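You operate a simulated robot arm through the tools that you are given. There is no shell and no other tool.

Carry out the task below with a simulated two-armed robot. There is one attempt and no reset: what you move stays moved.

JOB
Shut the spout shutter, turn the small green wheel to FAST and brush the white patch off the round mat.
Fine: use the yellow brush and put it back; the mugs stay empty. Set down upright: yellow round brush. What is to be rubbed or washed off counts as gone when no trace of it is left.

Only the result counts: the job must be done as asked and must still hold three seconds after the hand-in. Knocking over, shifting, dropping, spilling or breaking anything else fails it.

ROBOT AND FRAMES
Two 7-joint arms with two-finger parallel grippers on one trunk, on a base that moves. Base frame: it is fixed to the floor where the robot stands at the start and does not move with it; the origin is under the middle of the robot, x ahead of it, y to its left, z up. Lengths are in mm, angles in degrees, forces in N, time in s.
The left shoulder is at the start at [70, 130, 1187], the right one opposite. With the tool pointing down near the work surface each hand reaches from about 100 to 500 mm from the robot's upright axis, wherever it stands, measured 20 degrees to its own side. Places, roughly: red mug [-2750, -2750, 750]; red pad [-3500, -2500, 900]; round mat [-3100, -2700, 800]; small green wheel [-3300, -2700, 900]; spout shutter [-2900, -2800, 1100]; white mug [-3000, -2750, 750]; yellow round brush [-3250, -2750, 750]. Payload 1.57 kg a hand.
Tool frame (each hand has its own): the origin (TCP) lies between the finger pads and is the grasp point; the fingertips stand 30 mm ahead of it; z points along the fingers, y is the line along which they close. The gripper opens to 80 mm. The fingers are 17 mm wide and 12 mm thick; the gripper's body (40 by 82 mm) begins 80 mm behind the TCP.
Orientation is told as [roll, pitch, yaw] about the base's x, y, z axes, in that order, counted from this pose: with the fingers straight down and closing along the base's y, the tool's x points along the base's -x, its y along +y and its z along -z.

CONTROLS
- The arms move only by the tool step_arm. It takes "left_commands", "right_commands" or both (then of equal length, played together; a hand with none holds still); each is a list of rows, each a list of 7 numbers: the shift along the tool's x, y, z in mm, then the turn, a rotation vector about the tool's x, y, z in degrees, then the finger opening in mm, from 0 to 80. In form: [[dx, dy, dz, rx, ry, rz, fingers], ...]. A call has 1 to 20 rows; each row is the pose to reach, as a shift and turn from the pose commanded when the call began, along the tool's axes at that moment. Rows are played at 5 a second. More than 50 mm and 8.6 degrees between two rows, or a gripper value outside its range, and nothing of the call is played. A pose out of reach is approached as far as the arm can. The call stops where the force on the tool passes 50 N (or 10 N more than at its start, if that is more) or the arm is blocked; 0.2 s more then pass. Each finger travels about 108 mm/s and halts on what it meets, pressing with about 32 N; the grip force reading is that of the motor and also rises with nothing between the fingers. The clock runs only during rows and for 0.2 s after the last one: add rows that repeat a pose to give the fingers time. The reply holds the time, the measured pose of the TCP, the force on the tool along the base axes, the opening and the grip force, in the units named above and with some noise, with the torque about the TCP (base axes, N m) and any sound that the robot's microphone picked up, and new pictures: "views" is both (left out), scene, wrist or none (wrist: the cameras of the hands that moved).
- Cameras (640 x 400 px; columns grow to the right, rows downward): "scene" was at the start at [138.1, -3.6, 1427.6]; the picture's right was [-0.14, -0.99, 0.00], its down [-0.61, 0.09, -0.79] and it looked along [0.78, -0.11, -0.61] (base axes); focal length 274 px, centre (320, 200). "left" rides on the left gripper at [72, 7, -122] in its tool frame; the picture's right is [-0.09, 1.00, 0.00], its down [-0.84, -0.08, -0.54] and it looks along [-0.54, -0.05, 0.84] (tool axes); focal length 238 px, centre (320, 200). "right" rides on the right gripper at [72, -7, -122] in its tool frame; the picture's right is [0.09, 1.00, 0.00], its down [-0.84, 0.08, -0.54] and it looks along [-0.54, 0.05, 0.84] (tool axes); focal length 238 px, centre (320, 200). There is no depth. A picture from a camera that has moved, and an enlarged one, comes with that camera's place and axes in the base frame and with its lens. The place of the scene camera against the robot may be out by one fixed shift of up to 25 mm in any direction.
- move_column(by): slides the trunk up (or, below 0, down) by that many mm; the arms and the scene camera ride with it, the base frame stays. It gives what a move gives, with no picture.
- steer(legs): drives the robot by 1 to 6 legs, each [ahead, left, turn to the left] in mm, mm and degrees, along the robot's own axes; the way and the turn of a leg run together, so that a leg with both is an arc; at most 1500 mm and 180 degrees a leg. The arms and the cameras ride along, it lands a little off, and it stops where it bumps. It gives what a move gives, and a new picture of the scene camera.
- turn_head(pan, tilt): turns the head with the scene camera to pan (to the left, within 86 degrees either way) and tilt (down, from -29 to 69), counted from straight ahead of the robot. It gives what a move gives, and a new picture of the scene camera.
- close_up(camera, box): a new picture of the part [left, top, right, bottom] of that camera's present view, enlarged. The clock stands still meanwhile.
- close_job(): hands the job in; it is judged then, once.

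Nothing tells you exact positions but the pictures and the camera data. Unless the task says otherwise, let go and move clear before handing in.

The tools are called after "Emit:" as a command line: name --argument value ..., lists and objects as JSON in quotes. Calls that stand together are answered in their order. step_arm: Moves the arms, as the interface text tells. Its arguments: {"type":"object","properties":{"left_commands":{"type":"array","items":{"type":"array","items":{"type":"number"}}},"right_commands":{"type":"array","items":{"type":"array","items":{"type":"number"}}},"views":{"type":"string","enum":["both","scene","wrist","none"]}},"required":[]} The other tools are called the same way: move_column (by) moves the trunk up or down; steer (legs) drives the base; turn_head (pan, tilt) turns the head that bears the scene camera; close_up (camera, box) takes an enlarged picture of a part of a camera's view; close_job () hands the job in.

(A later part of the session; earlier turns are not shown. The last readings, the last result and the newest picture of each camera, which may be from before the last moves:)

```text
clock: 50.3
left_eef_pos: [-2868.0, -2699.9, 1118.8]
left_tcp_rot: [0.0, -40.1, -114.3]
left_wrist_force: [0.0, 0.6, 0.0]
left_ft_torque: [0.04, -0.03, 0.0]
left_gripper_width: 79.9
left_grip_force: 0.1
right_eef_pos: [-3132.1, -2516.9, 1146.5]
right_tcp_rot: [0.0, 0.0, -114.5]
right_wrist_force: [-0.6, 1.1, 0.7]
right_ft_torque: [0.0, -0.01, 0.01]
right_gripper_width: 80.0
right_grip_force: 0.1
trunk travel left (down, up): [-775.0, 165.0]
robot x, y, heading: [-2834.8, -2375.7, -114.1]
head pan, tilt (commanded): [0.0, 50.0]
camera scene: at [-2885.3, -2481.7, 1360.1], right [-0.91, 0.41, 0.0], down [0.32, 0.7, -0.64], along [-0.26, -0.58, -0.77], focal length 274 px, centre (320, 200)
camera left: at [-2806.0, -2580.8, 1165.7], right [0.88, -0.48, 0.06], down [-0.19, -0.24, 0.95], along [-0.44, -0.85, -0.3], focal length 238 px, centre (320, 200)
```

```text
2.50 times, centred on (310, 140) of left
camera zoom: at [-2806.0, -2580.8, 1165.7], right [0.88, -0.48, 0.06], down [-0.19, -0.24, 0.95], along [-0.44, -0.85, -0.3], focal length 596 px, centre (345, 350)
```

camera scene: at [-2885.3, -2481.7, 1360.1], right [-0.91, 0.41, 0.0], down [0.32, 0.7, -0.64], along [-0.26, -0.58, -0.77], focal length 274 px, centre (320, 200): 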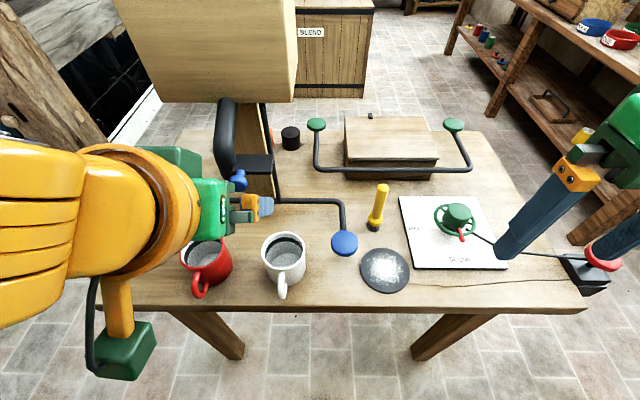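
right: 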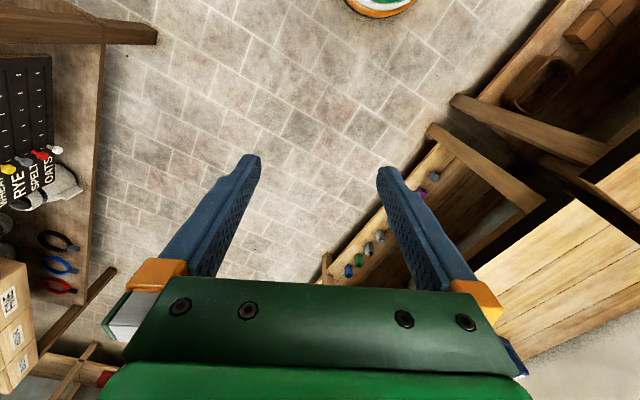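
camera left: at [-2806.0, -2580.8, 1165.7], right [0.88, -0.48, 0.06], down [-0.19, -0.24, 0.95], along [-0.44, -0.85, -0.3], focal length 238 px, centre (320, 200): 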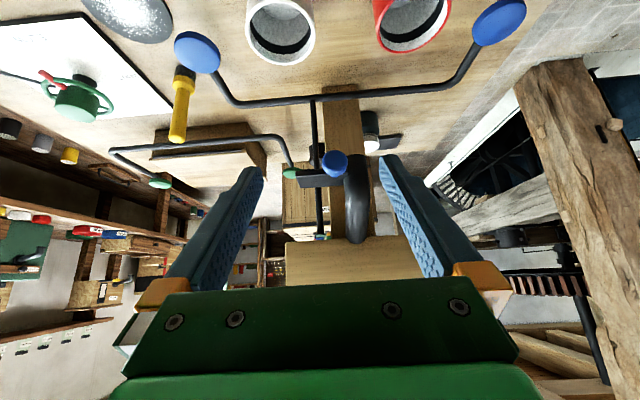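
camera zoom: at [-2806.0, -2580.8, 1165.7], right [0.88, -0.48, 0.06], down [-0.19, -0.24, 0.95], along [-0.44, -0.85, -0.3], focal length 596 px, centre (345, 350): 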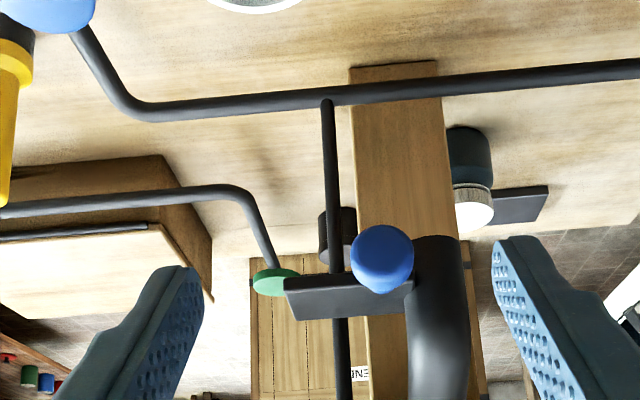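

Both views agree: knob at about [-2892, -2787, 1058], about 25 mm in diameter, with the plate to its right and the spout mouth just left. I'll close the left fingers and bring them beside the knob's right side, ready to push it left.

Emit:
step_arm --left_commands '[[0, -12, 0, 0, 0, 0, 0], [0, -24, 0, 0, 0, 0, 0], [0, -24, 0, 0, 0, 0, 0], [-9, -24, 28, 0, 0, 0, 0], [-17, -24, 56, 0, 0, 0, 0], [-26, -24, 84, 0, 0, 0, 0]]' --views "both"

Emit:
close_up --camera "left" --box '[240, 60, 420, 200]'

Emit:
close_up --camera "scene" --box '[190, 100, 310, 220]'

```text
clock: 51.7
left_eef_pos: [-2919.9, -2755.9, 1072.1]
left_tcp_rot: [0.0, -40.0, -114.4]
left_wrist_force: [-0.9, -0.7, -0.4]
left_ft_torque: [0.03, 0.0, -0.06]
left_gripper_width: 0.0
left_grip_force: 20.9
right_eef_pos: [-3130.6, -2514.7, 1148.2]
right_tcp_rot: [0.1, 0.1, -114.4]
right_wrist_force: [-0.4, 0.0, -0.2]
right_ft_torque: [-0.04, 0.0, 0.0]
right_gripper_width: 79.9
right_grip_force: 0.1
trunk travel left (down, up): [-775.0, 165.0]
robot x, y, heading: [-2834.7, -2371.1, -114.2]
head pan, tilt (commanded): [0.0, 50.0]
camera scene: at [-2884.3, -2481.6, 1360.1], right [-0.91, 0.41, 0.0], down [0.32, 0.7, -0.64], along [-0.27, -0.58, -0.77], focal length 274 px, centre (320, 200)
camera left: at [-2858.9, -2637.2, 1120.3], right [0.88, -0.48, 0.06], down [-0.19, -0.24, 0.95], along [-0.44, -0.85, -0.3], focal length 238 px, centre (320, 200)
```

scene: 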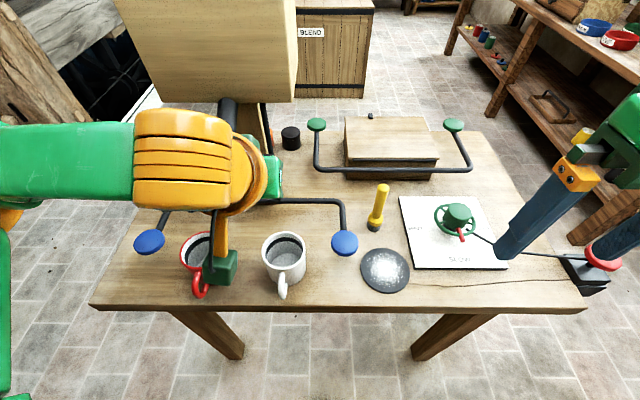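
left: 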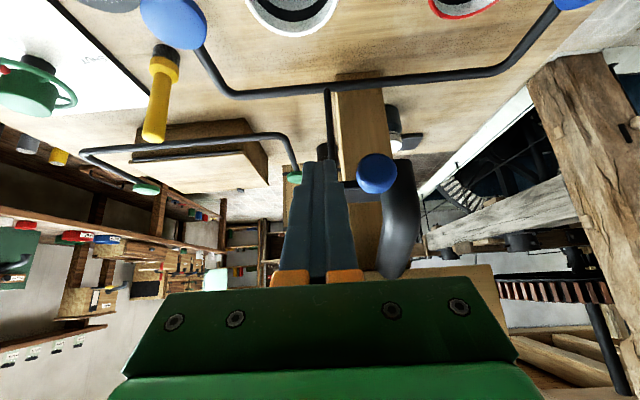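

```text
2.86 times, centred on (330, 130) of left
camera zoom: at [-2858.9, -2637.2, 1120.3], right [0.88, -0.48, 0.06], down [-0.19, -0.24, 0.95], along [-0.44, -0.85, -0.3], focal length 681 px, centre (291, 400)
```

zoom: 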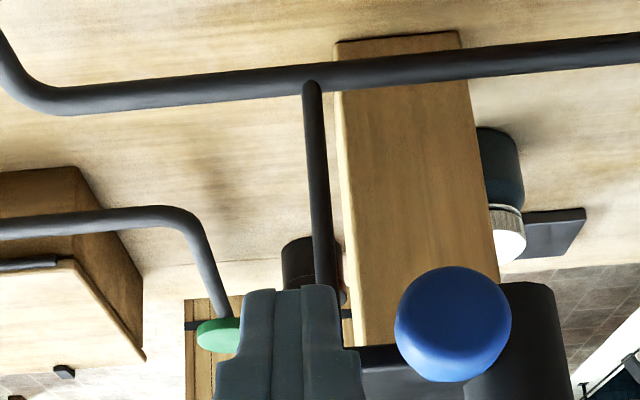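

```text
3.33 times, centred on (250, 160) of scene
camera zoom: at [-2884.3, -2481.6, 1360.1], right [-0.91, 0.41, 0.0], down [0.32, 0.7, -0.64], along [-0.27, -0.58, -0.77], focal length 914 px, centre (553, 333)
```

zoom: 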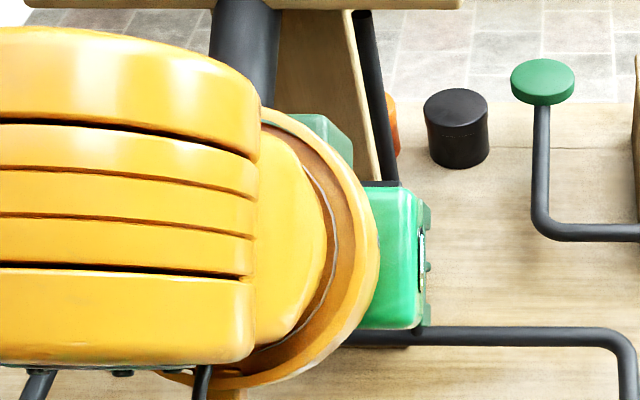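

The closed fingers are right of the knob with about 8 mm gap. I'll back off slightly and push gently to the left, watching the force.

Emit:
step_arm --left_commands '[[0, 0, -6, 0, 0, 0, 0], [0, 4, -6, 0, 0, 0, 0], [0, 8, -6, 0, 0, 0, 0], [0, 12, -6, 0, 0, 0, 0], [0, 15, -6, 0, 0, 0, 0]]' --views "wrist"

Emit:
close_up --camera "left" --box '[240, 60, 420, 200]'

```text
clock: 52.9
left_eef_pos: [-2904.9, -2760.2, 1077.4]
left_tcp_rot: [-0.1, -40.0, -114.3]
left_wrist_force: [-1.3, 0.5, -0.3]
left_ft_torque: [-0.04, 0.01, 0.0]
left_gripper_width: 0.1
left_grip_force: 21.3
right_eef_pos: [-3130.6, -2515.8, 1147.5]
right_tcp_rot: [0.0, 0.0, -114.4]
right_wrist_force: [-1.0, 0.1, -1.3]
right_ft_torque: [0.03, -0.02, 0.0]
right_gripper_width: 80.0
right_grip_force: 0.1
trunk travel left (down, up): [-775.0, 165.0]
robot x, y, heading: [-2837.4, -2374.4, -114.7]
head pan, tilt (commanded): [0.0, 50.0]
camera left: at [-2844.0, -2640.6, 1124.1], right [0.88, -0.47, 0.06], down [-0.19, -0.23, 0.95], along [-0.44, -0.85, -0.3], focal length 238 px, centre (320, 200)
```

left: 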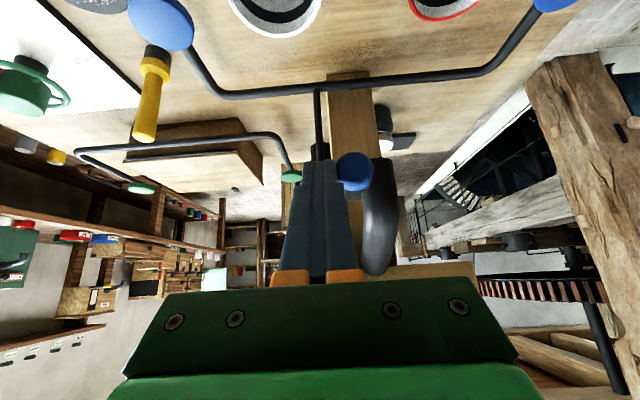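

```text
2.86 times, centred on (330, 130) of left
camera zoom: at [-2844.0, -2640.6, 1124.1], right [0.88, -0.47, 0.06], down [-0.19, -0.23, 0.95], along [-0.44, -0.85, -0.3], focal length 681 px, centre (291, 400)
```

zoom: 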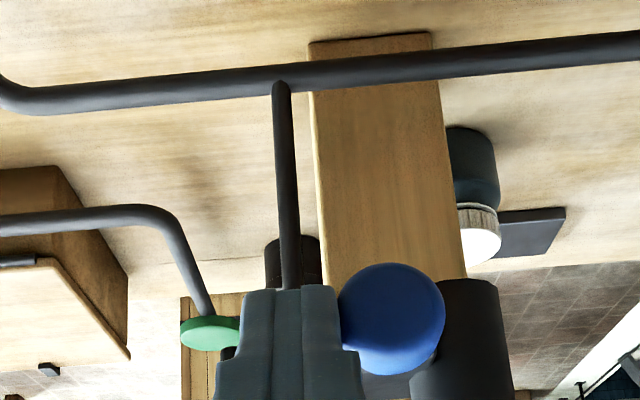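

Just at contact. I'll push on in small increments.

Emit:
step_arm --left_commands '[[0, 3, 0, 0, 0, 0, 0], [0, 6, 0, 0, 0, 0, 0], [0, 9, 0, 0, 0, 0, 0], [0, 12, 0, 0, 0, 0, 0]]' --views "wrist"

Emit:
close_up --camera "left" --box '[240, 60, 420, 200]'

```text
clock: 53.9
left_eef_pos: [-2893.6, -2763.7, 1077.6]
left_tcp_rot: [-0.1, -40.0, -114.3]
left_wrist_force: [-0.8, -0.6, 1.1]
left_ft_torque: [0.0, 0.04, -0.03]
left_gripper_width: 0.0
left_grip_force: 21.4
right_eef_pos: [-3130.7, -2514.8, 1147.2]
right_tcp_rot: [0.0, -0.1, -114.5]
right_wrist_force: [0.1, -0.3, -0.6]
right_ft_torque: [-0.01, 0.0, 0.0]
right_gripper_width: 79.9
right_grip_force: 0.2
trunk travel left (down, up): [-775.0, 165.0]
robot x, y, heading: [-2827.6, -2375.4, -114.2]
head pan, tilt (commanded): [0.0, 50.0]
camera left: at [-2832.8, -2645.3, 1123.8], right [0.88, -0.47, 0.06], down [-0.19, -0.24, 0.95], along [-0.44, -0.85, -0.3], focal length 238 px, centre (320, 200)
```

left: 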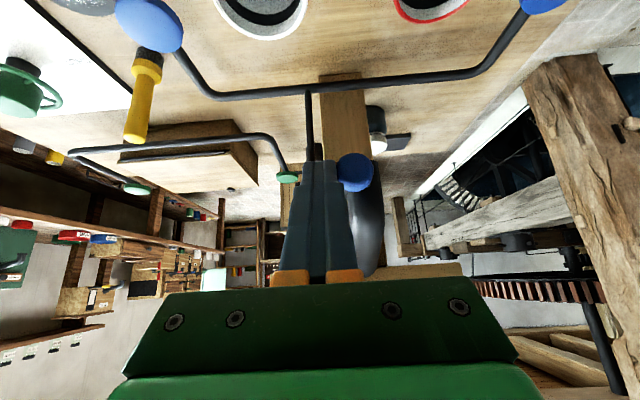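

```text
2.86 times, centred on (330, 130) of left
camera zoom: at [-2832.8, -2645.3, 1123.8], right [0.88, -0.47, 0.06], down [-0.19, -0.24, 0.95], along [-0.44, -0.85, -0.3], focal length 681 px, centre (291, 400)
```

zoom: 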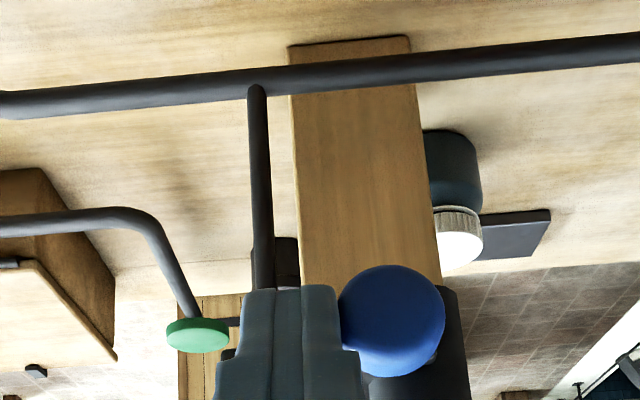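

The shutter slides freely with almost no force. I'll push on until it meets its stop.

Emit:
step_arm --left_commands '[[0, 4, 0, 0, 0, 0, 0], [0, 8, 0, 0, 0, 0, 0], [0, 12, 0, 0, 0, 0, 0], [0, 16, 0, 0, 0, 0, 0], [0, 20, 0, 0, 0, 0, 0], [0, 24, 0, 0, 0, 0, 0]]' --views "both"

Emit:
close_up --camera "left" --box '[240, 60, 420, 200]'

```text
clock: 55.3
left_eef_pos: [-2872.3, -2773.3, 1076.3]
left_tcp_rot: [-0.2, -40.0, -114.3]
left_wrist_force: [-0.6, 0.4, 0.7]
left_ft_torque: [0.0, 0.03, -0.02]
left_gripper_width: 0.0
left_grip_force: 21.2
right_eef_pos: [-3130.7, -2515.2, 1148.3]
right_tcp_rot: [0.0, 0.0, -114.5]
right_wrist_force: [0.4, -0.4, 0.3]
right_ft_torque: [0.02, -0.01, -0.01]
right_gripper_width: 79.7
right_grip_force: 0.1
trunk travel left (down, up): [-775.0, 165.0]
robot x, y, heading: [-2833.7, -2374.7, -114.2]
head pan, tilt (commanded): [0.0, 50.0]
camera scene: at [-2884.2, -2480.4, 1360.2], right [-0.91, 0.41, 0.0], down [0.32, 0.7, -0.64], along [-0.27, -0.59, -0.77], focal length 274 px, centre (320, 200)
camera left: at [-2812.3, -2655.2, 1123.0], right [0.88, -0.47, 0.06], down [-0.19, -0.23, 0.95], along [-0.44, -0.85, -0.3], focal length 238 px, centre (320, 200)
```

scene: 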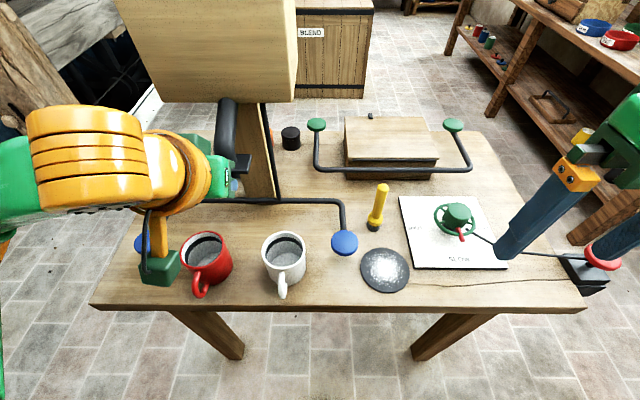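
left: 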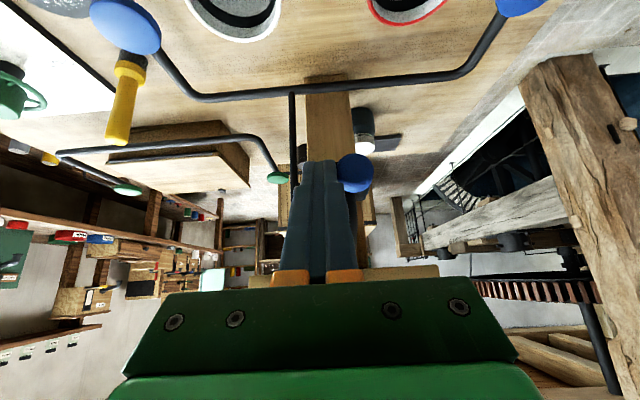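

```text
2.86 times, centred on (330, 130) of left
camera zoom: at [-2812.3, -2655.2, 1123.0], right [0.88, -0.47, 0.06], down [-0.19, -0.23, 0.95], along [-0.44, -0.85, -0.3], focal length 681 px, centre (291, 400)
```

zoom: 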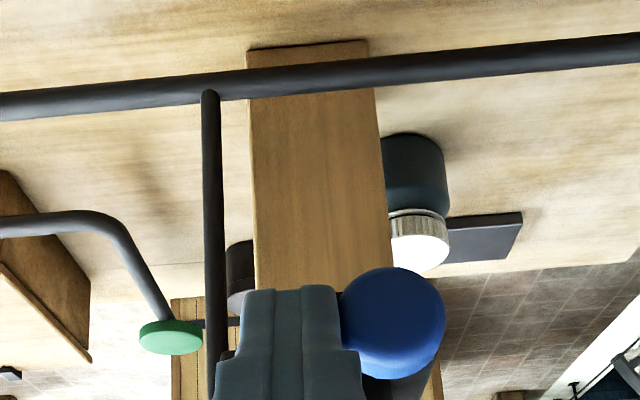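

Still sliding freely. I'll continue.

Emit:
step_arm --left_commands '[[0, 4, 0, 0, 0, 0, 0], [0, 8, 0, 0, 0, 0, 0], [0, 12, 0, 0, 0, 0, 0], [0, 16, 0, 0, 0, 0, 0], [0, 20, 0, 0, 0, 0, 0], [0, 24, 0, 0, 0, 0, 0], [0, 28, 0, 0, 0, 0, 0], [0, 32, 0, 0, 0, 0, 0]]' --views "both"

Emit:
close_up --camera "left" --box '[240, 60, 420, 200]'

Emit:
close_up --camera "scene" --box '[170, 80, 290, 220]'

```text
clock: 56.8
left_eef_pos: [-2869.4, -2775.6, 1076.6]
left_tcp_rot: [0.2, -39.6, -116.1]
left_wrist_force: [-32.9, 13.1, -3.0]
left_ft_torque: [0.31, 0.64, -0.85]
left_gripper_width: 0.1
left_grip_force: 21.3
right_eef_pos: [-3144.0, -2508.1, 1145.7]
right_tcp_rot: [0.7, -0.1, -114.9]
right_wrist_force: [1.4, -0.7, -0.1]
right_ft_torque: [-0.02, 0.05, 0.01]
right_gripper_width: 80.0
right_grip_force: 0.0
trunk travel left (down, up): [-775.0, 165.0]
robot x, y, heading: [-2833.2, -2372.1, -114.5]
head pan, tilt (commanded): [0.0, 50.0]
stopped in row 7 (left hand): the force on the tool passed its limit at 52 N (the readings are from after the stop); the commanded pose is now the measured one
camera scene: at [-2899.0, -2474.9, 1360.4], right [-0.91, 0.42, -0.01], down [0.33, 0.69, -0.64], along [-0.26, -0.59, -0.77], focal length 274 px, centre (320, 200)
camera left: at [-2804.1, -2659.4, 1124.1], right [0.86, -0.5, 0.06], down [-0.2, -0.23, 0.95], along [-0.46, -0.83, -0.3], focal length 238 px, centre (320, 200)
```

scene: 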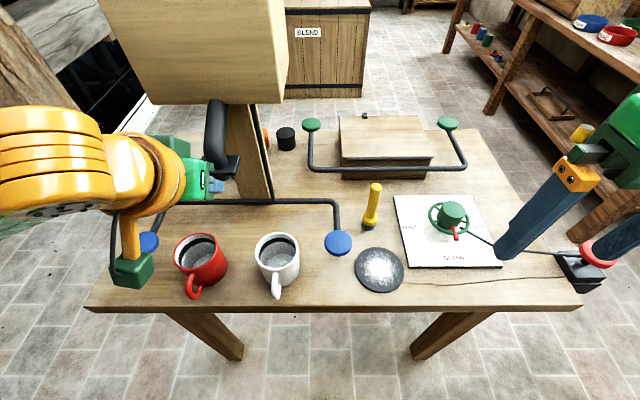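
left: 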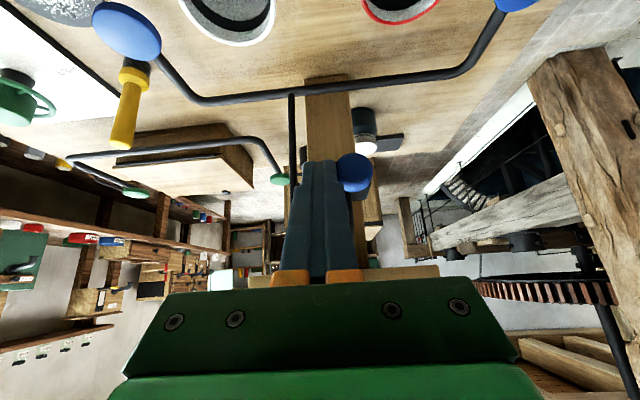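

```text
2.86 times, centred on (330, 130) of left
camera zoom: at [-2804.1, -2659.4, 1124.1], right [0.86, -0.5, 0.06], down [-0.2, -0.23, 0.95], along [-0.46, -0.83, -0.3], focal length 681 px, centre (291, 400)
```

zoom: 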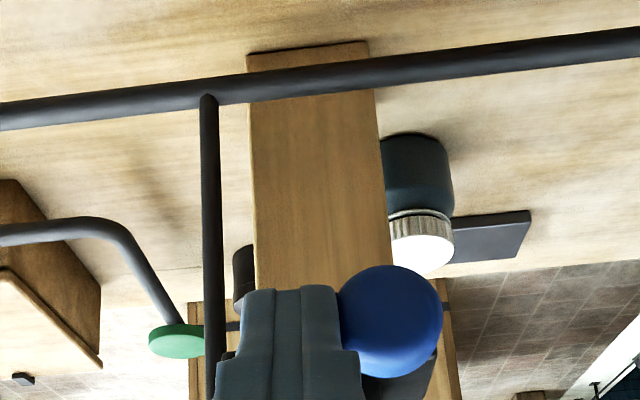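

```text
2.86 times, centred on (230, 150) of scene
camera zoom: at [-2899.0, -2474.9, 1360.4], right [-0.91, 0.42, -0.01], down [0.33, 0.69, -0.64], along [-0.26, -0.59, -0.77], focal length 784 px, centre (577, 343)
```

zoom: 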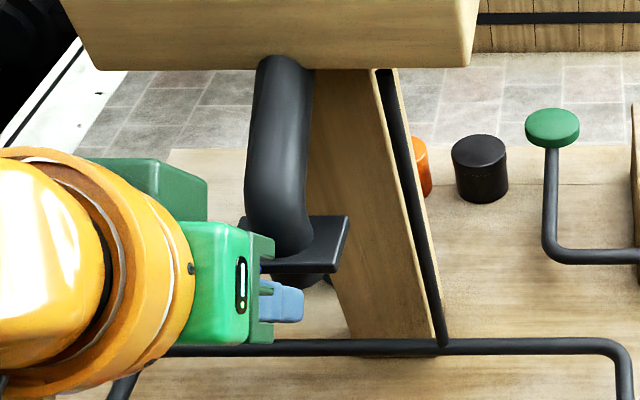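

The shutter hit its stop and the plate now lies across the spout pipe. I'll back off to the right, then retreat along the finger axis and check.

Emit:
step_arm --left_commands '[[0, -6, 0, 0, 0, 0, 0], [0, -14, 0, 0, 0, 0, 0], [0, -14, -30, 0, 0, 0, 0], [0, -14, -60, 0, 0, 0, 0], [0, -14, -90, 0, 0, 0, 0], [20, 10, -120, 0, 0, 0, 0], [40, 40, -140, 0, 0, 0, 0]]' --views "both"

Emit:
close_up --camera "scene" --box '[170, 80, 290, 220]'

Emit:
close_up --camera "left" --box '[220, 60, 400, 220]'

```text
clock: 58.4
left_eef_pos: [-2762.3, -2692.8, 1157.4]
left_tcp_rot: [-0.6, -39.8, -114.9]
left_wrist_force: [0.0, 0.9, -0.5]
left_ft_torque: [0.0, 0.02, -0.05]
left_gripper_width: 0.0
left_grip_force: 20.6
right_eef_pos: [-3128.9, -2513.1, 1149.0]
right_tcp_rot: [-0.2, -0.3, -114.6]
right_wrist_force: [0.0, 0.0, 0.0]
right_ft_torque: [0.0, 0.03, 0.01]
right_gripper_width: 80.1
right_grip_force: 0.2
trunk travel left (down, up): [-775.0, 165.0]
robot x, y, heading: [-2833.7, -2374.1, -114.7]
head pan, tilt (commanded): [0.0, 50.0]
camera scene: at [-2881.4, -2479.0, 1360.4], right [-0.91, 0.42, 0.0], down [0.32, 0.7, -0.64], along [-0.27, -0.59, -0.76], focal length 274 px, centre (320, 200)
camera left: at [-2699.7, -2576.0, 1205.5], right [0.87, -0.49, 0.05], down [-0.19, -0.24, 0.95], along [-0.45, -0.84, -0.3], focal length 238 px, centre (320, 200)
```

scene: 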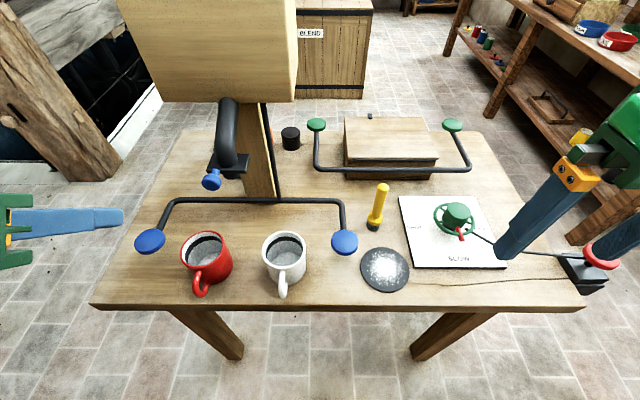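
left: 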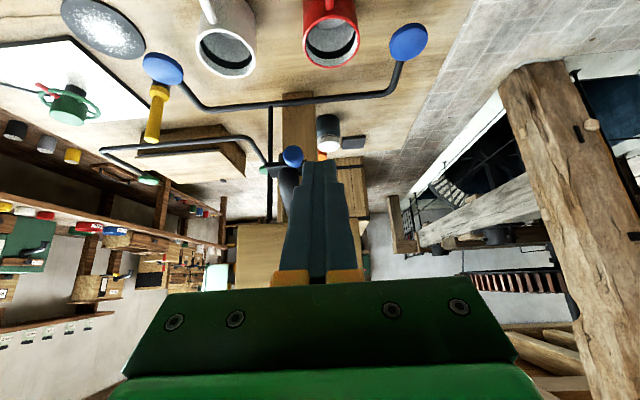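

```text
2.86 times, centred on (230, 150) of scene
camera zoom: at [-2881.4, -2479.0, 1360.4], right [-0.91, 0.42, 0.0], down [0.32, 0.7, -0.64], along [-0.27, -0.59, -0.76], focal length 784 px, centre (577, 343)
```

zoom: 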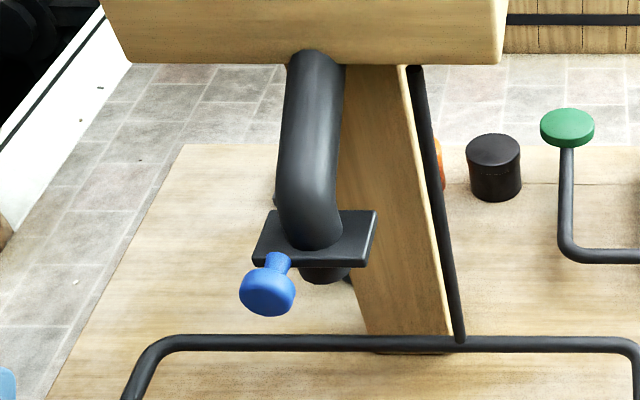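

```text
2.50 times, centred on (310, 140) of left
camera zoom: at [-2699.7, -2576.0, 1205.5], right [0.87, -0.49, 0.05], down [-0.19, -0.24, 0.95], along [-0.45, -0.84, -0.3], focal length 596 px, centre (345, 350)
```

zoom: 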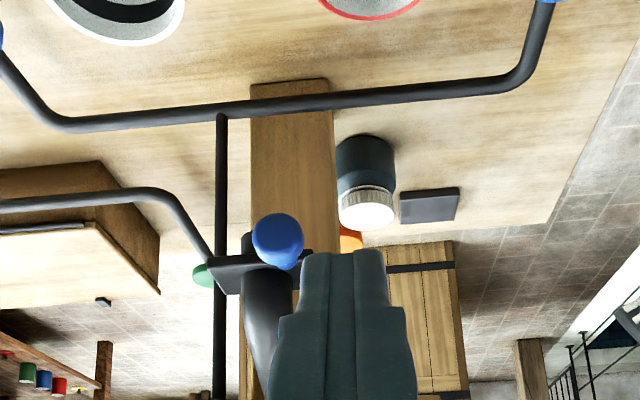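

The shutter plate now passes fully through the spout pipe: shut. Next, the brush and mat; I'll park the left hand upright and look with the right wrist camera.

Emit:
step_arm --left_commands '[[0, 10, -10, 0, 8, 0, 0], [0, 20, -20, 0, 16, 0, 0], [0, 30, -30, 0, 24, 0, 0], [0, 30, -30, 0, 32, 0, 0], [0, 30, -30, 0, 40, 0, 0]]' --views "none"

Emit:
step_arm --right_commands '[[0, 0, 0, 0, 0, 0, 80]]' --views "both"

```text
clock: 59.6
left_eef_pos: [-2732.6, -2687.6, 1176.2]
left_tcp_rot: [-0.2, 0.4, -115.1]
left_wrist_force: [-0.4, -0.2, 0.0]
left_ft_torque: [0.0, 0.02, -0.01]
left_gripper_width: 0.1
left_grip_force: 21.6
left hand out of reach, approached as far as the arm can: row 5
right_eef_pos: [-3132.5, -2515.4, 1146.8]
right_tcp_rot: [0.0, 0.0, -114.6]
right_wrist_force: [0.2, 0.9, 0.0]
right_ft_torque: [0.0, -0.04, 0.02]
right_gripper_width: 79.8
right_grip_force: 0.1
trunk travel left (down, up): [-775.0, 165.0]
robot x, y, heading: [-2833.3, -2375.4, -114.6]
head pan, tilt (commanded): [0.0, 50.0]
```

```text
clock: 60.0
left_eef_pos: [-2731.6, -2686.8, 1176.6]
left_tcp_rot: [-0.4, 0.4, -115.0]
left_wrist_force: [-0.1, 0.3, -0.9]
left_ft_torque: [-0.02, -0.03, 0.03]
left_gripper_width: 0.0
left_grip_force: 21.8
right_eef_pos: [-3132.1, -2514.3, 1148.5]
right_tcp_rot: [0.0, -0.2, -114.5]
right_wrist_force: [-0.2, 0.3, -0.1]
right_ft_torque: [0.04, 0.02, 0.03]
right_gripper_width: 79.8
right_grip_force: 0.1
trunk travel left (down, up): [-775.0, 165.0]
robot x, y, heading: [-2833.7, -2374.9, -114.4]
head pan, tilt (commanded): [0.0, 50.0]
camera scene: at [-2884.6, -2480.2, 1360.2], right [-0.91, 0.42, 0.0], down [0.32, 0.7, -0.64], along [-0.27, -0.58, -0.77], focal length 274 px, centre (320, 200)
camera right: at [-3106.9, -2445.0, 1270.1], right [0.94, -0.33, 0.0], down [-0.28, -0.79, 0.54], along [-0.18, -0.51, -0.84], focal length 238 px, centre (320, 200)
```

scene: 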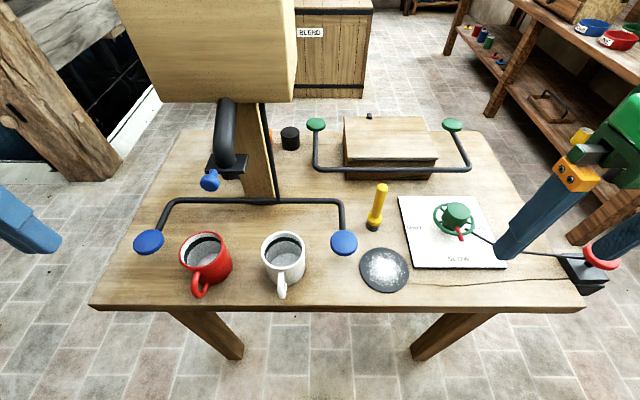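
right: 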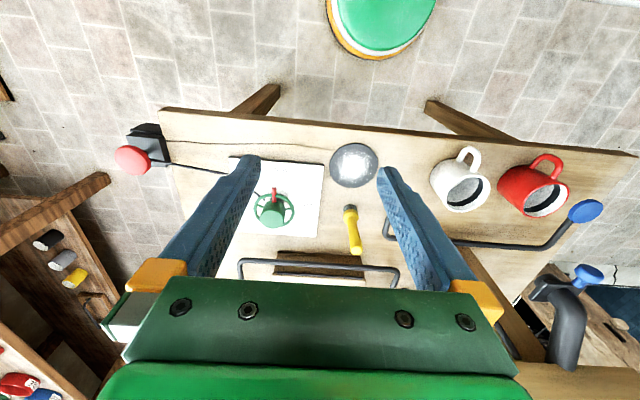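

The right wrist camera sees mat, brush and wheel. I'll move the right hand lower and ahead for a second view to fix the table height.

Emit:
step_arm --right_commands '[[-30, 18, 32, 0, 0, 0, 80], [-60, 36, 65, 0, 0, 0, 80], [-90, 54, 98, 0, 0, 0, 80]]' --views "both"

Emit:
close_up --camera "right" --box '[220, 60, 440, 240]'

```text
clock: 60.8
left_eef_pos: [-2732.0, -2688.8, 1176.4]
left_tcp_rot: [-0.3, 0.4, -115.0]
left_wrist_force: [-0.3, 1.4, 0.9]
left_ft_torque: [0.03, 0.0, -0.02]
left_gripper_width: 0.2
left_grip_force: 20.6
right_eef_pos: [-3119.4, -2622.7, 1050.0]
right_tcp_rot: [-0.1, -0.1, -114.6]
right_wrist_force: [-1.0, 0.3, 1.0]
right_ft_torque: [0.01, 0.0, -0.02]
right_gripper_width: 80.0
right_grip_force: 0.0
trunk travel left (down, up): [-775.0, 165.0]
robot x, y, heading: [-2836.5, -2371.8, -114.4]
head pan, tilt (commanded): [0.0, 50.0]
camera scene: at [-2884.9, -2482.1, 1360.0], right [-0.91, 0.42, 0.0], down [0.32, 0.7, -0.64], along [-0.27, -0.58, -0.77], focal length 274 px, centre (320, 200)
camera right: at [-3094.8, -2554.6, 1173.3], right [0.94, -0.33, 0.0], down [-0.28, -0.79, 0.54], along [-0.18, -0.51, -0.84], focal length 238 px, centre (320, 200)
```

scene: 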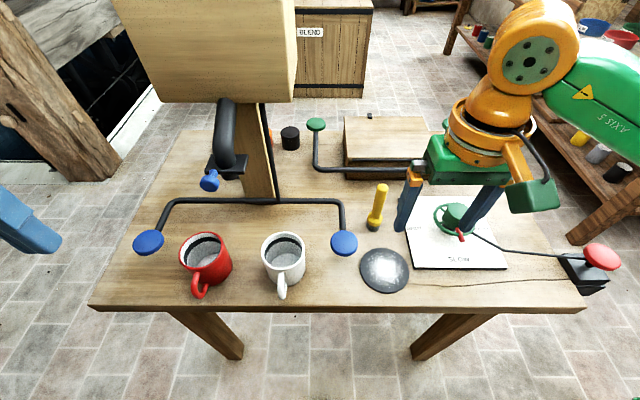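
right: 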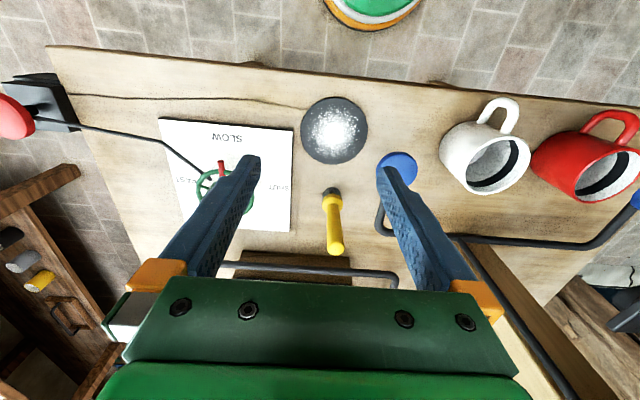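

```text
2.22 times, centred on (330, 150) of right
camera zoom: at [-3094.8, -2554.6, 1173.3], right [0.94, -0.33, 0.0], down [-0.28, -0.79, 0.54], along [-0.18, -0.51, -0.84], focal length 530 px, centre (298, 311)
```

zoom: 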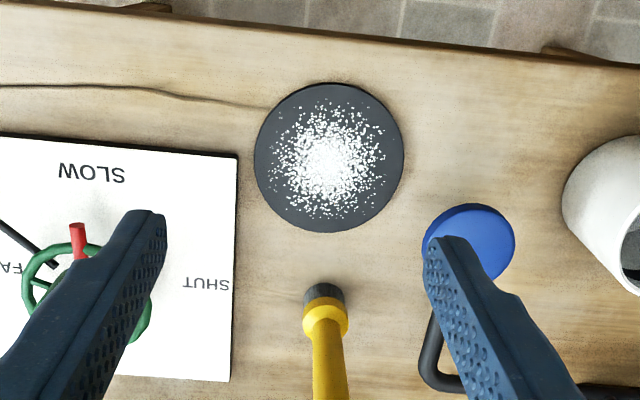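

Mat surface is about z 858, brush stands at roughly 120 mm ahead and 28 mm left of the right TCP, height about 119 mm. I'll drive 55 mm nearer for comfortable reach, then re-measure.

Emit:
steer --legs '[[55, 0, 0]]'

Emit:
step_arm --right_commands '[[0, 0, 0, 0, 0, 0, 80]]' --views "wrist"

Emit:
close_up --camera "right" --box '[240, 60, 420, 240]'

```text
clock: 61.8
left_eef_pos: [-2750.7, -2731.0, 1177.5]
left_tcp_rot: [-0.3, 0.0, -115.1]
left_wrist_force: [1.0, 1.5, -1.2]
left_ft_torque: [-0.04, 0.01, -0.02]
left_gripper_width: 0.0
left_grip_force: 21.2
right_eef_pos: [-3139.9, -2666.4, 1055.3]
right_tcp_rot: [0.0, -0.4, -114.8]
right_wrist_force: [0.7, 0.5, 0.0]
right_ft_torque: [-0.02, -0.01, -0.02]
right_gripper_width: 80.0
right_grip_force: 0.0
trunk travel left (down, up): [-775.0, 165.0]
robot x, y, heading: [-2855.9, -2420.8, -114.5]
head pan, tilt (commanded): [0.0, 50.0]
camera scene: at [-2904.3, -2523.0, 1361.0], right [-0.91, 0.42, 0.0], down [0.32, 0.69, -0.65], along [-0.27, -0.59, -0.76], focal length 274 px, centre (320, 200)
```

scene: 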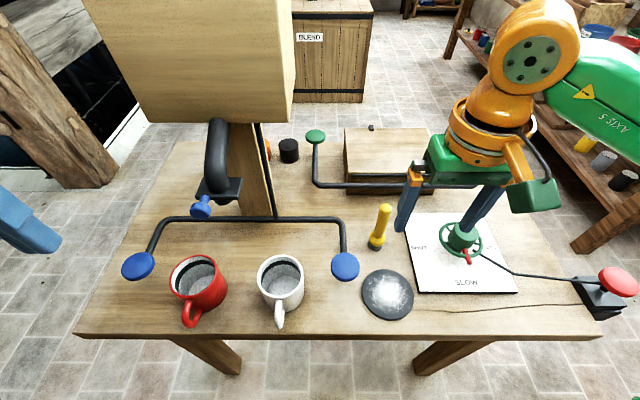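

```text
clock: 62.2
left_eef_pos: [-2754.6, -2736.7, 1176.9]
left_tcp_rot: [-0.3, 0.3, -115.1]
left_wrist_force: [0.1, 0.3, -0.4]
left_ft_torque: [0.02, -0.04, -0.08]
left_gripper_width: 0.0
left_grip_force: 21.0
right_eef_pos: [-3142.2, -2670.9, 1051.6]
right_tcp_rot: [0.0, -0.1, -114.7]
right_wrist_force: [-1.2, 0.2, -0.4]
right_ft_torque: [-0.02, -0.01, 0.02]
right_gripper_width: 79.8
right_grip_force: 0.1
trunk travel left (down, up): [-775.0, 165.0]
robot x, y, heading: [-2861.1, -2423.6, -114.3]
head pan, tilt (commanded): [0.0, 50.0]
camera right: at [-3117.8, -2602.5, 1173.8], right [0.94, -0.33, 0.0], down [-0.28, -0.79, 0.54], along [-0.18, -0.51, -0.84], focal length 238 px, centre (320, 200)
```

right: 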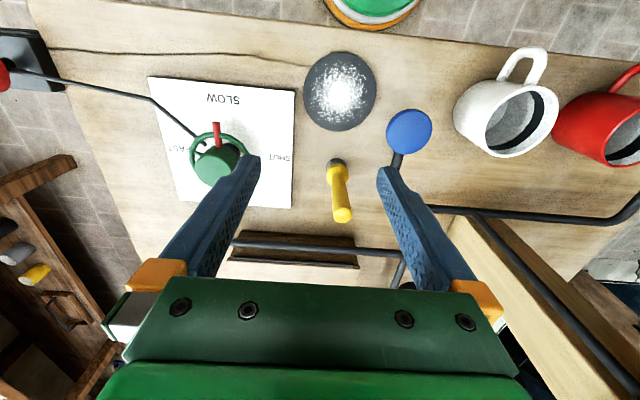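

```text
2.22 times, centred on (330, 150) of right
camera zoom: at [-3117.8, -2602.5, 1173.8], right [0.94, -0.33, 0.0], down [-0.28, -0.79, 0.54], along [-0.18, -0.51, -0.84], focal length 530 px, centre (298, 311)
```

zoom: 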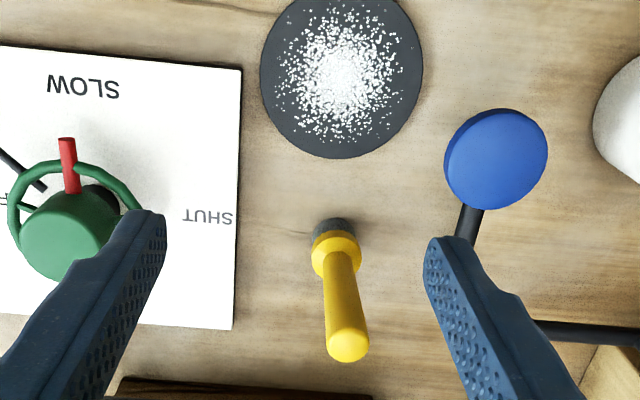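

Brush axis is about 73 mm ahead and 29 mm left of the right TCP, top at z≈973. I'll move above it with fingers opened to 50 and verify before descending.

Emit:
step_arm --right_commands '[[-24, 10, 0, 0, 0, 0, 70], [-48, 20, 0, 0, 0, 0, 60], [-72, 29, 0, 0, 0, 0, 50], [-72, 29, 10, 0, 0, 0, 50]]' --views "both"

Emit:
close_up --camera "right" --box '[220, 60, 440, 240]'

```text
clock: 63.2
left_eef_pos: [-2754.6, -2736.6, 1175.5]
left_tcp_rot: [-0.2, 0.3, -115.1]
left_wrist_force: [0.2, 0.3, -0.1]
left_ft_torque: [-0.04, 0.0, 0.03]
left_gripper_width: 0.0
left_grip_force: 21.4
right_eef_pos: [-3146.7, -2747.8, 1042.3]
right_tcp_rot: [0.1, -0.1, -114.7]
right_wrist_force: [-0.2, 0.9, -0.5]
right_ft_torque: [0.01, 0.01, -0.04]
right_gripper_width: 50.3
right_grip_force: 0.1
trunk travel left (down, up): [-775.0, 165.0]
robot x, y, heading: [-2856.9, -2425.4, -114.5]
head pan, tilt (commanded): [0.0, 50.0]
camera scene: at [-2907.9, -2530.0, 1360.1], right [-0.91, 0.42, 0.0], down [0.32, 0.7, -0.64], along [-0.27, -0.58, -0.77], focal length 274 px, centre (320, 200)
camera right: at [-3122.3, -2678.8, 1164.3], right [0.94, -0.33, 0.0], down [-0.28, -0.79, 0.54], along [-0.18, -0.51, -0.84], focal length 238 px, centre (320, 200)
```

scene: 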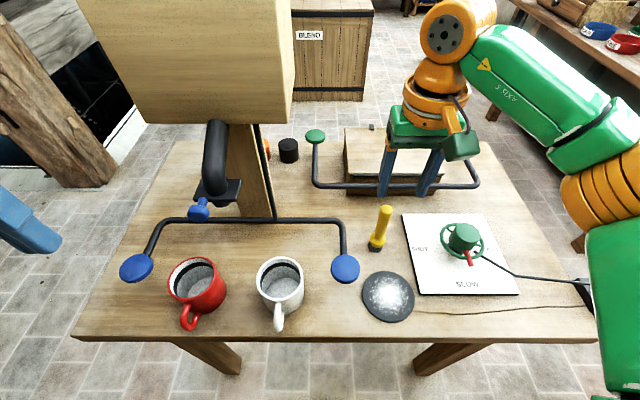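
right: 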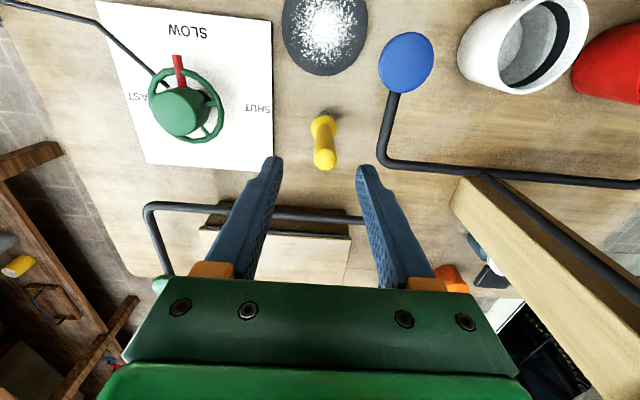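

```text
2.22 times, centred on (330, 150) of right
camera zoom: at [-3122.3, -2678.8, 1164.3], right [0.94, -0.33, 0.0], down [-0.28, -0.79, 0.54], along [-0.18, -0.51, -0.84], focal length 530 px, centre (298, 311)
```

zoom: 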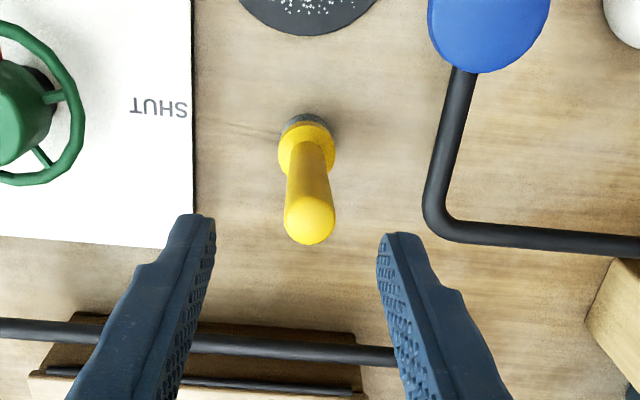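

Two views with a known arm shift now give the brush top at z≈940 and the table near z≈810; the brush axis is 26 mm ahead and 7 mm left. I'll align and descend partway, then check.

Emit:
step_arm --right_commands '[[-13, 4, 0, 0, 0, 0, 50], [-26, 7, 0, 0, 0, 0, 50], [-26, 7, 30, 0, 0, 0, 50], [-26, 7, 55, 0, 0, 0, 50]]' --views "both"

Emit:
close_up --camera "right" --box '[240, 60, 400, 220]'

Emit:
close_up --camera "scene" --box '[330, 140, 490, 260]'

```text
clock: 64.2
left_eef_pos: [-2753.4, -2737.8, 1176.6]
left_tcp_rot: [-0.2, 0.4, -115.1]
left_wrist_force: [0.8, -0.2, 0.0]
left_ft_torque: [0.03, 0.0, 0.0]
left_gripper_width: 0.0
left_grip_force: 20.7
right_eef_pos: [-3150.7, -2774.3, 986.6]
right_tcp_rot: [0.0, -0.1, -114.7]
right_wrist_force: [0.3, 0.2, -0.5]
right_ft_torque: [0.01, -0.01, -0.02]
right_gripper_width: 50.1
right_grip_force: 0.1
trunk travel left (down, up): [-775.0, 165.0]
robot x, y, heading: [-2857.1, -2418.2, -114.7]
head pan, tilt (commanded): [0.0, 50.0]
camera scene: at [-2907.9, -2530.1, 1360.1], right [-0.91, 0.42, 0.0], down [0.32, 0.7, -0.64], along [-0.27, -0.58, -0.77], focal length 274 px, centre (320, 200)
camera right: at [-3125.9, -2705.2, 1108.4], right [0.94, -0.33, 0.0], down [-0.28, -0.79, 0.54], along [-0.18, -0.51, -0.84], focal length 238 px, centre (320, 200)
```

scene: 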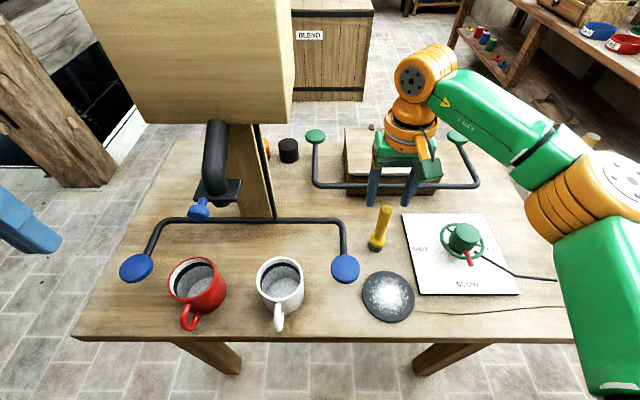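
right: 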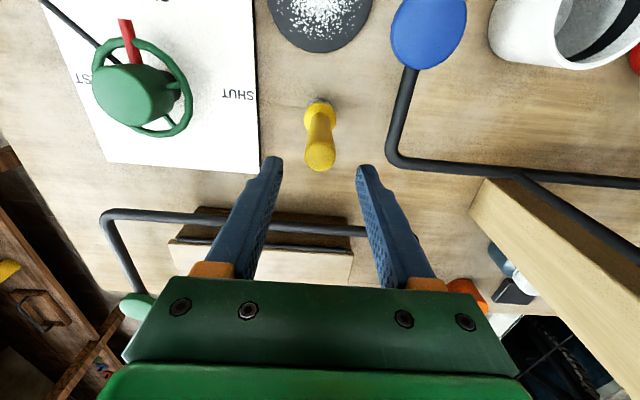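

```text
2.50 times, centred on (320, 140) of right
camera zoom: at [-3125.9, -2705.2, 1108.4], right [0.94, -0.33, 0.0], down [-0.28, -0.79, 0.54], along [-0.18, -0.51, -0.84], focal length 596 px, centre (320, 350)
```

zoom: 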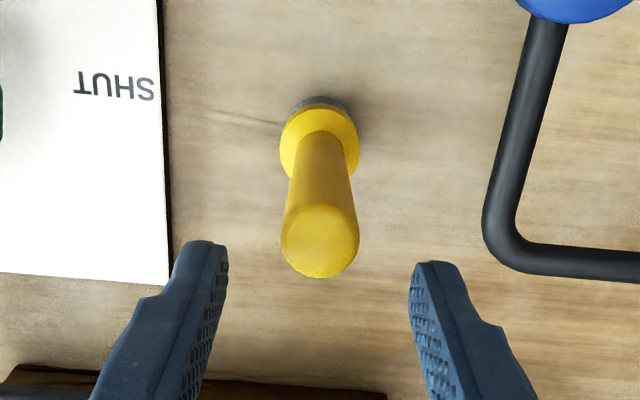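

```text
3.33 times, centred on (410, 200) of scene
camera zoom: at [-2907.9, -2530.1, 1360.1], right [-0.91, 0.42, 0.0], down [0.32, 0.7, -0.64], along [-0.27, -0.58, -0.77], focal length 914 px, centre (20, 200)
```

zoom: 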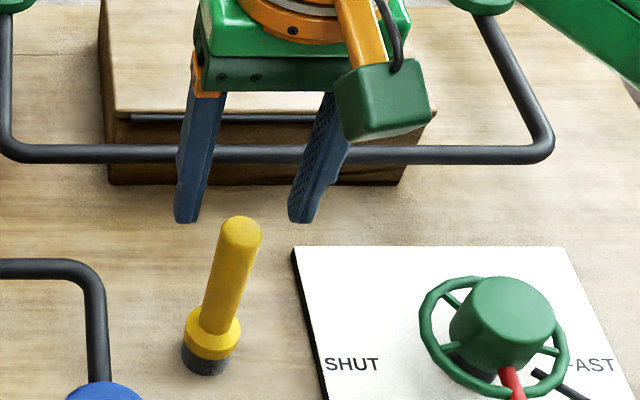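

Aligned within a few mm (brush about 3 mm nearer to me). I'll correct, descend to z≈905 and close on the handle.

Emit:
step_arm --right_commands '[[3, -1, 25, 0, 0, 0, 50], [3, -1, 55, 0, 0, 0, 50], [3, -1, 81, 0, 0, 0, 50], [3, -1, 81, 0, 0, 0, 50]]' --views "both"

Emit:
close_up --camera "right" --box '[240, 60, 400, 220]'

Emit:
close_up --camera "scene" --box '[330, 160, 460, 260]'

```text
clock: 65.2
left_eef_pos: [-2753.6, -2734.9, 1177.7]
left_tcp_rot: [-0.3, 0.3, -115.1]
left_wrist_force: [-0.5, 0.5, 0.6]
left_ft_torque: [0.0, -0.03, -0.03]
left_gripper_width: 0.2
left_grip_force: 21.6
right_eef_pos: [-3151.5, -2772.5, 905.6]
right_tcp_rot: [0.0, -0.1, -114.7]
right_wrist_force: [0.2, -0.4, -0.4]
right_ft_torque: [-0.03, -0.01, 0.02]
right_gripper_width: 50.1
right_grip_force: 0.0
trunk travel left (down, up): [-775.0, 165.0]
robot x, y, heading: [-2858.3, -2424.5, -114.6]
head pan, tilt (commanded): [0.0, 50.0]
camera scene: at [-2907.4, -2529.6, 1360.2], right [-0.91, 0.42, 0.0], down [0.32, 0.7, -0.64], along [-0.27, -0.58, -0.77], focal length 274 px, centre (320, 200)
camera right: at [-3126.5, -2703.0, 1027.7], right [0.94, -0.33, 0.0], down [-0.28, -0.79, 0.54], along [-0.18, -0.51, -0.84], focal length 238 px, centre (320, 200)
```

scene: 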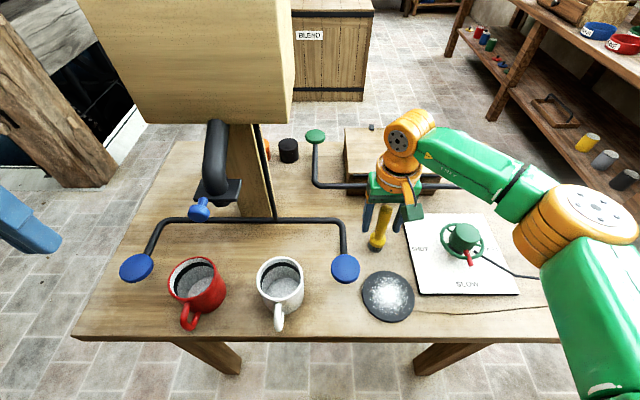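
right: 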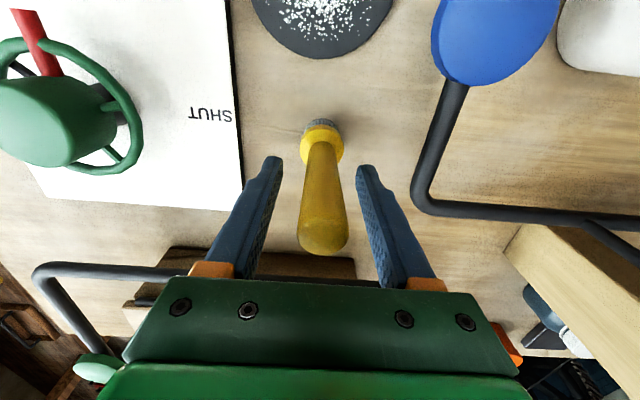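

```text
2.50 times, centred on (320, 140) of right
camera zoom: at [-3126.5, -2703.0, 1027.7], right [0.94, -0.33, 0.0], down [-0.28, -0.79, 0.54], along [-0.18, -0.51, -0.84], focal length 596 px, centre (320, 350)
```

zoom: 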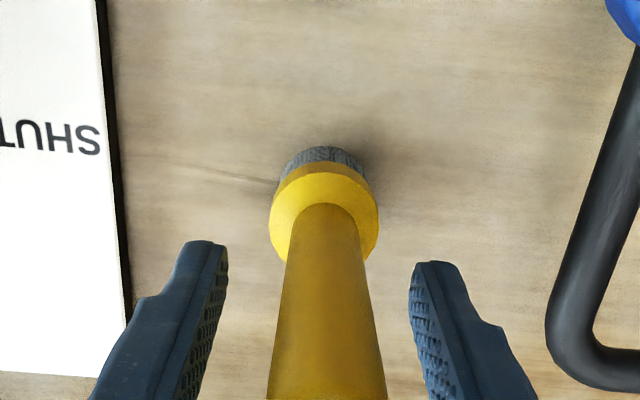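

```text
4.00 times, centred on (395, 210) of scene
camera zoom: at [-2907.4, -2529.6, 1360.2], right [-0.91, 0.42, 0.0], down [0.32, 0.7, -0.64], along [-0.27, -0.58, -0.77], focal length 1097 px, centre (20, 160)
```

zoom: 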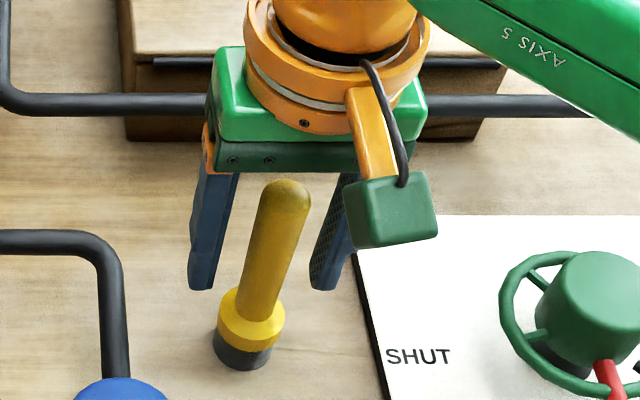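

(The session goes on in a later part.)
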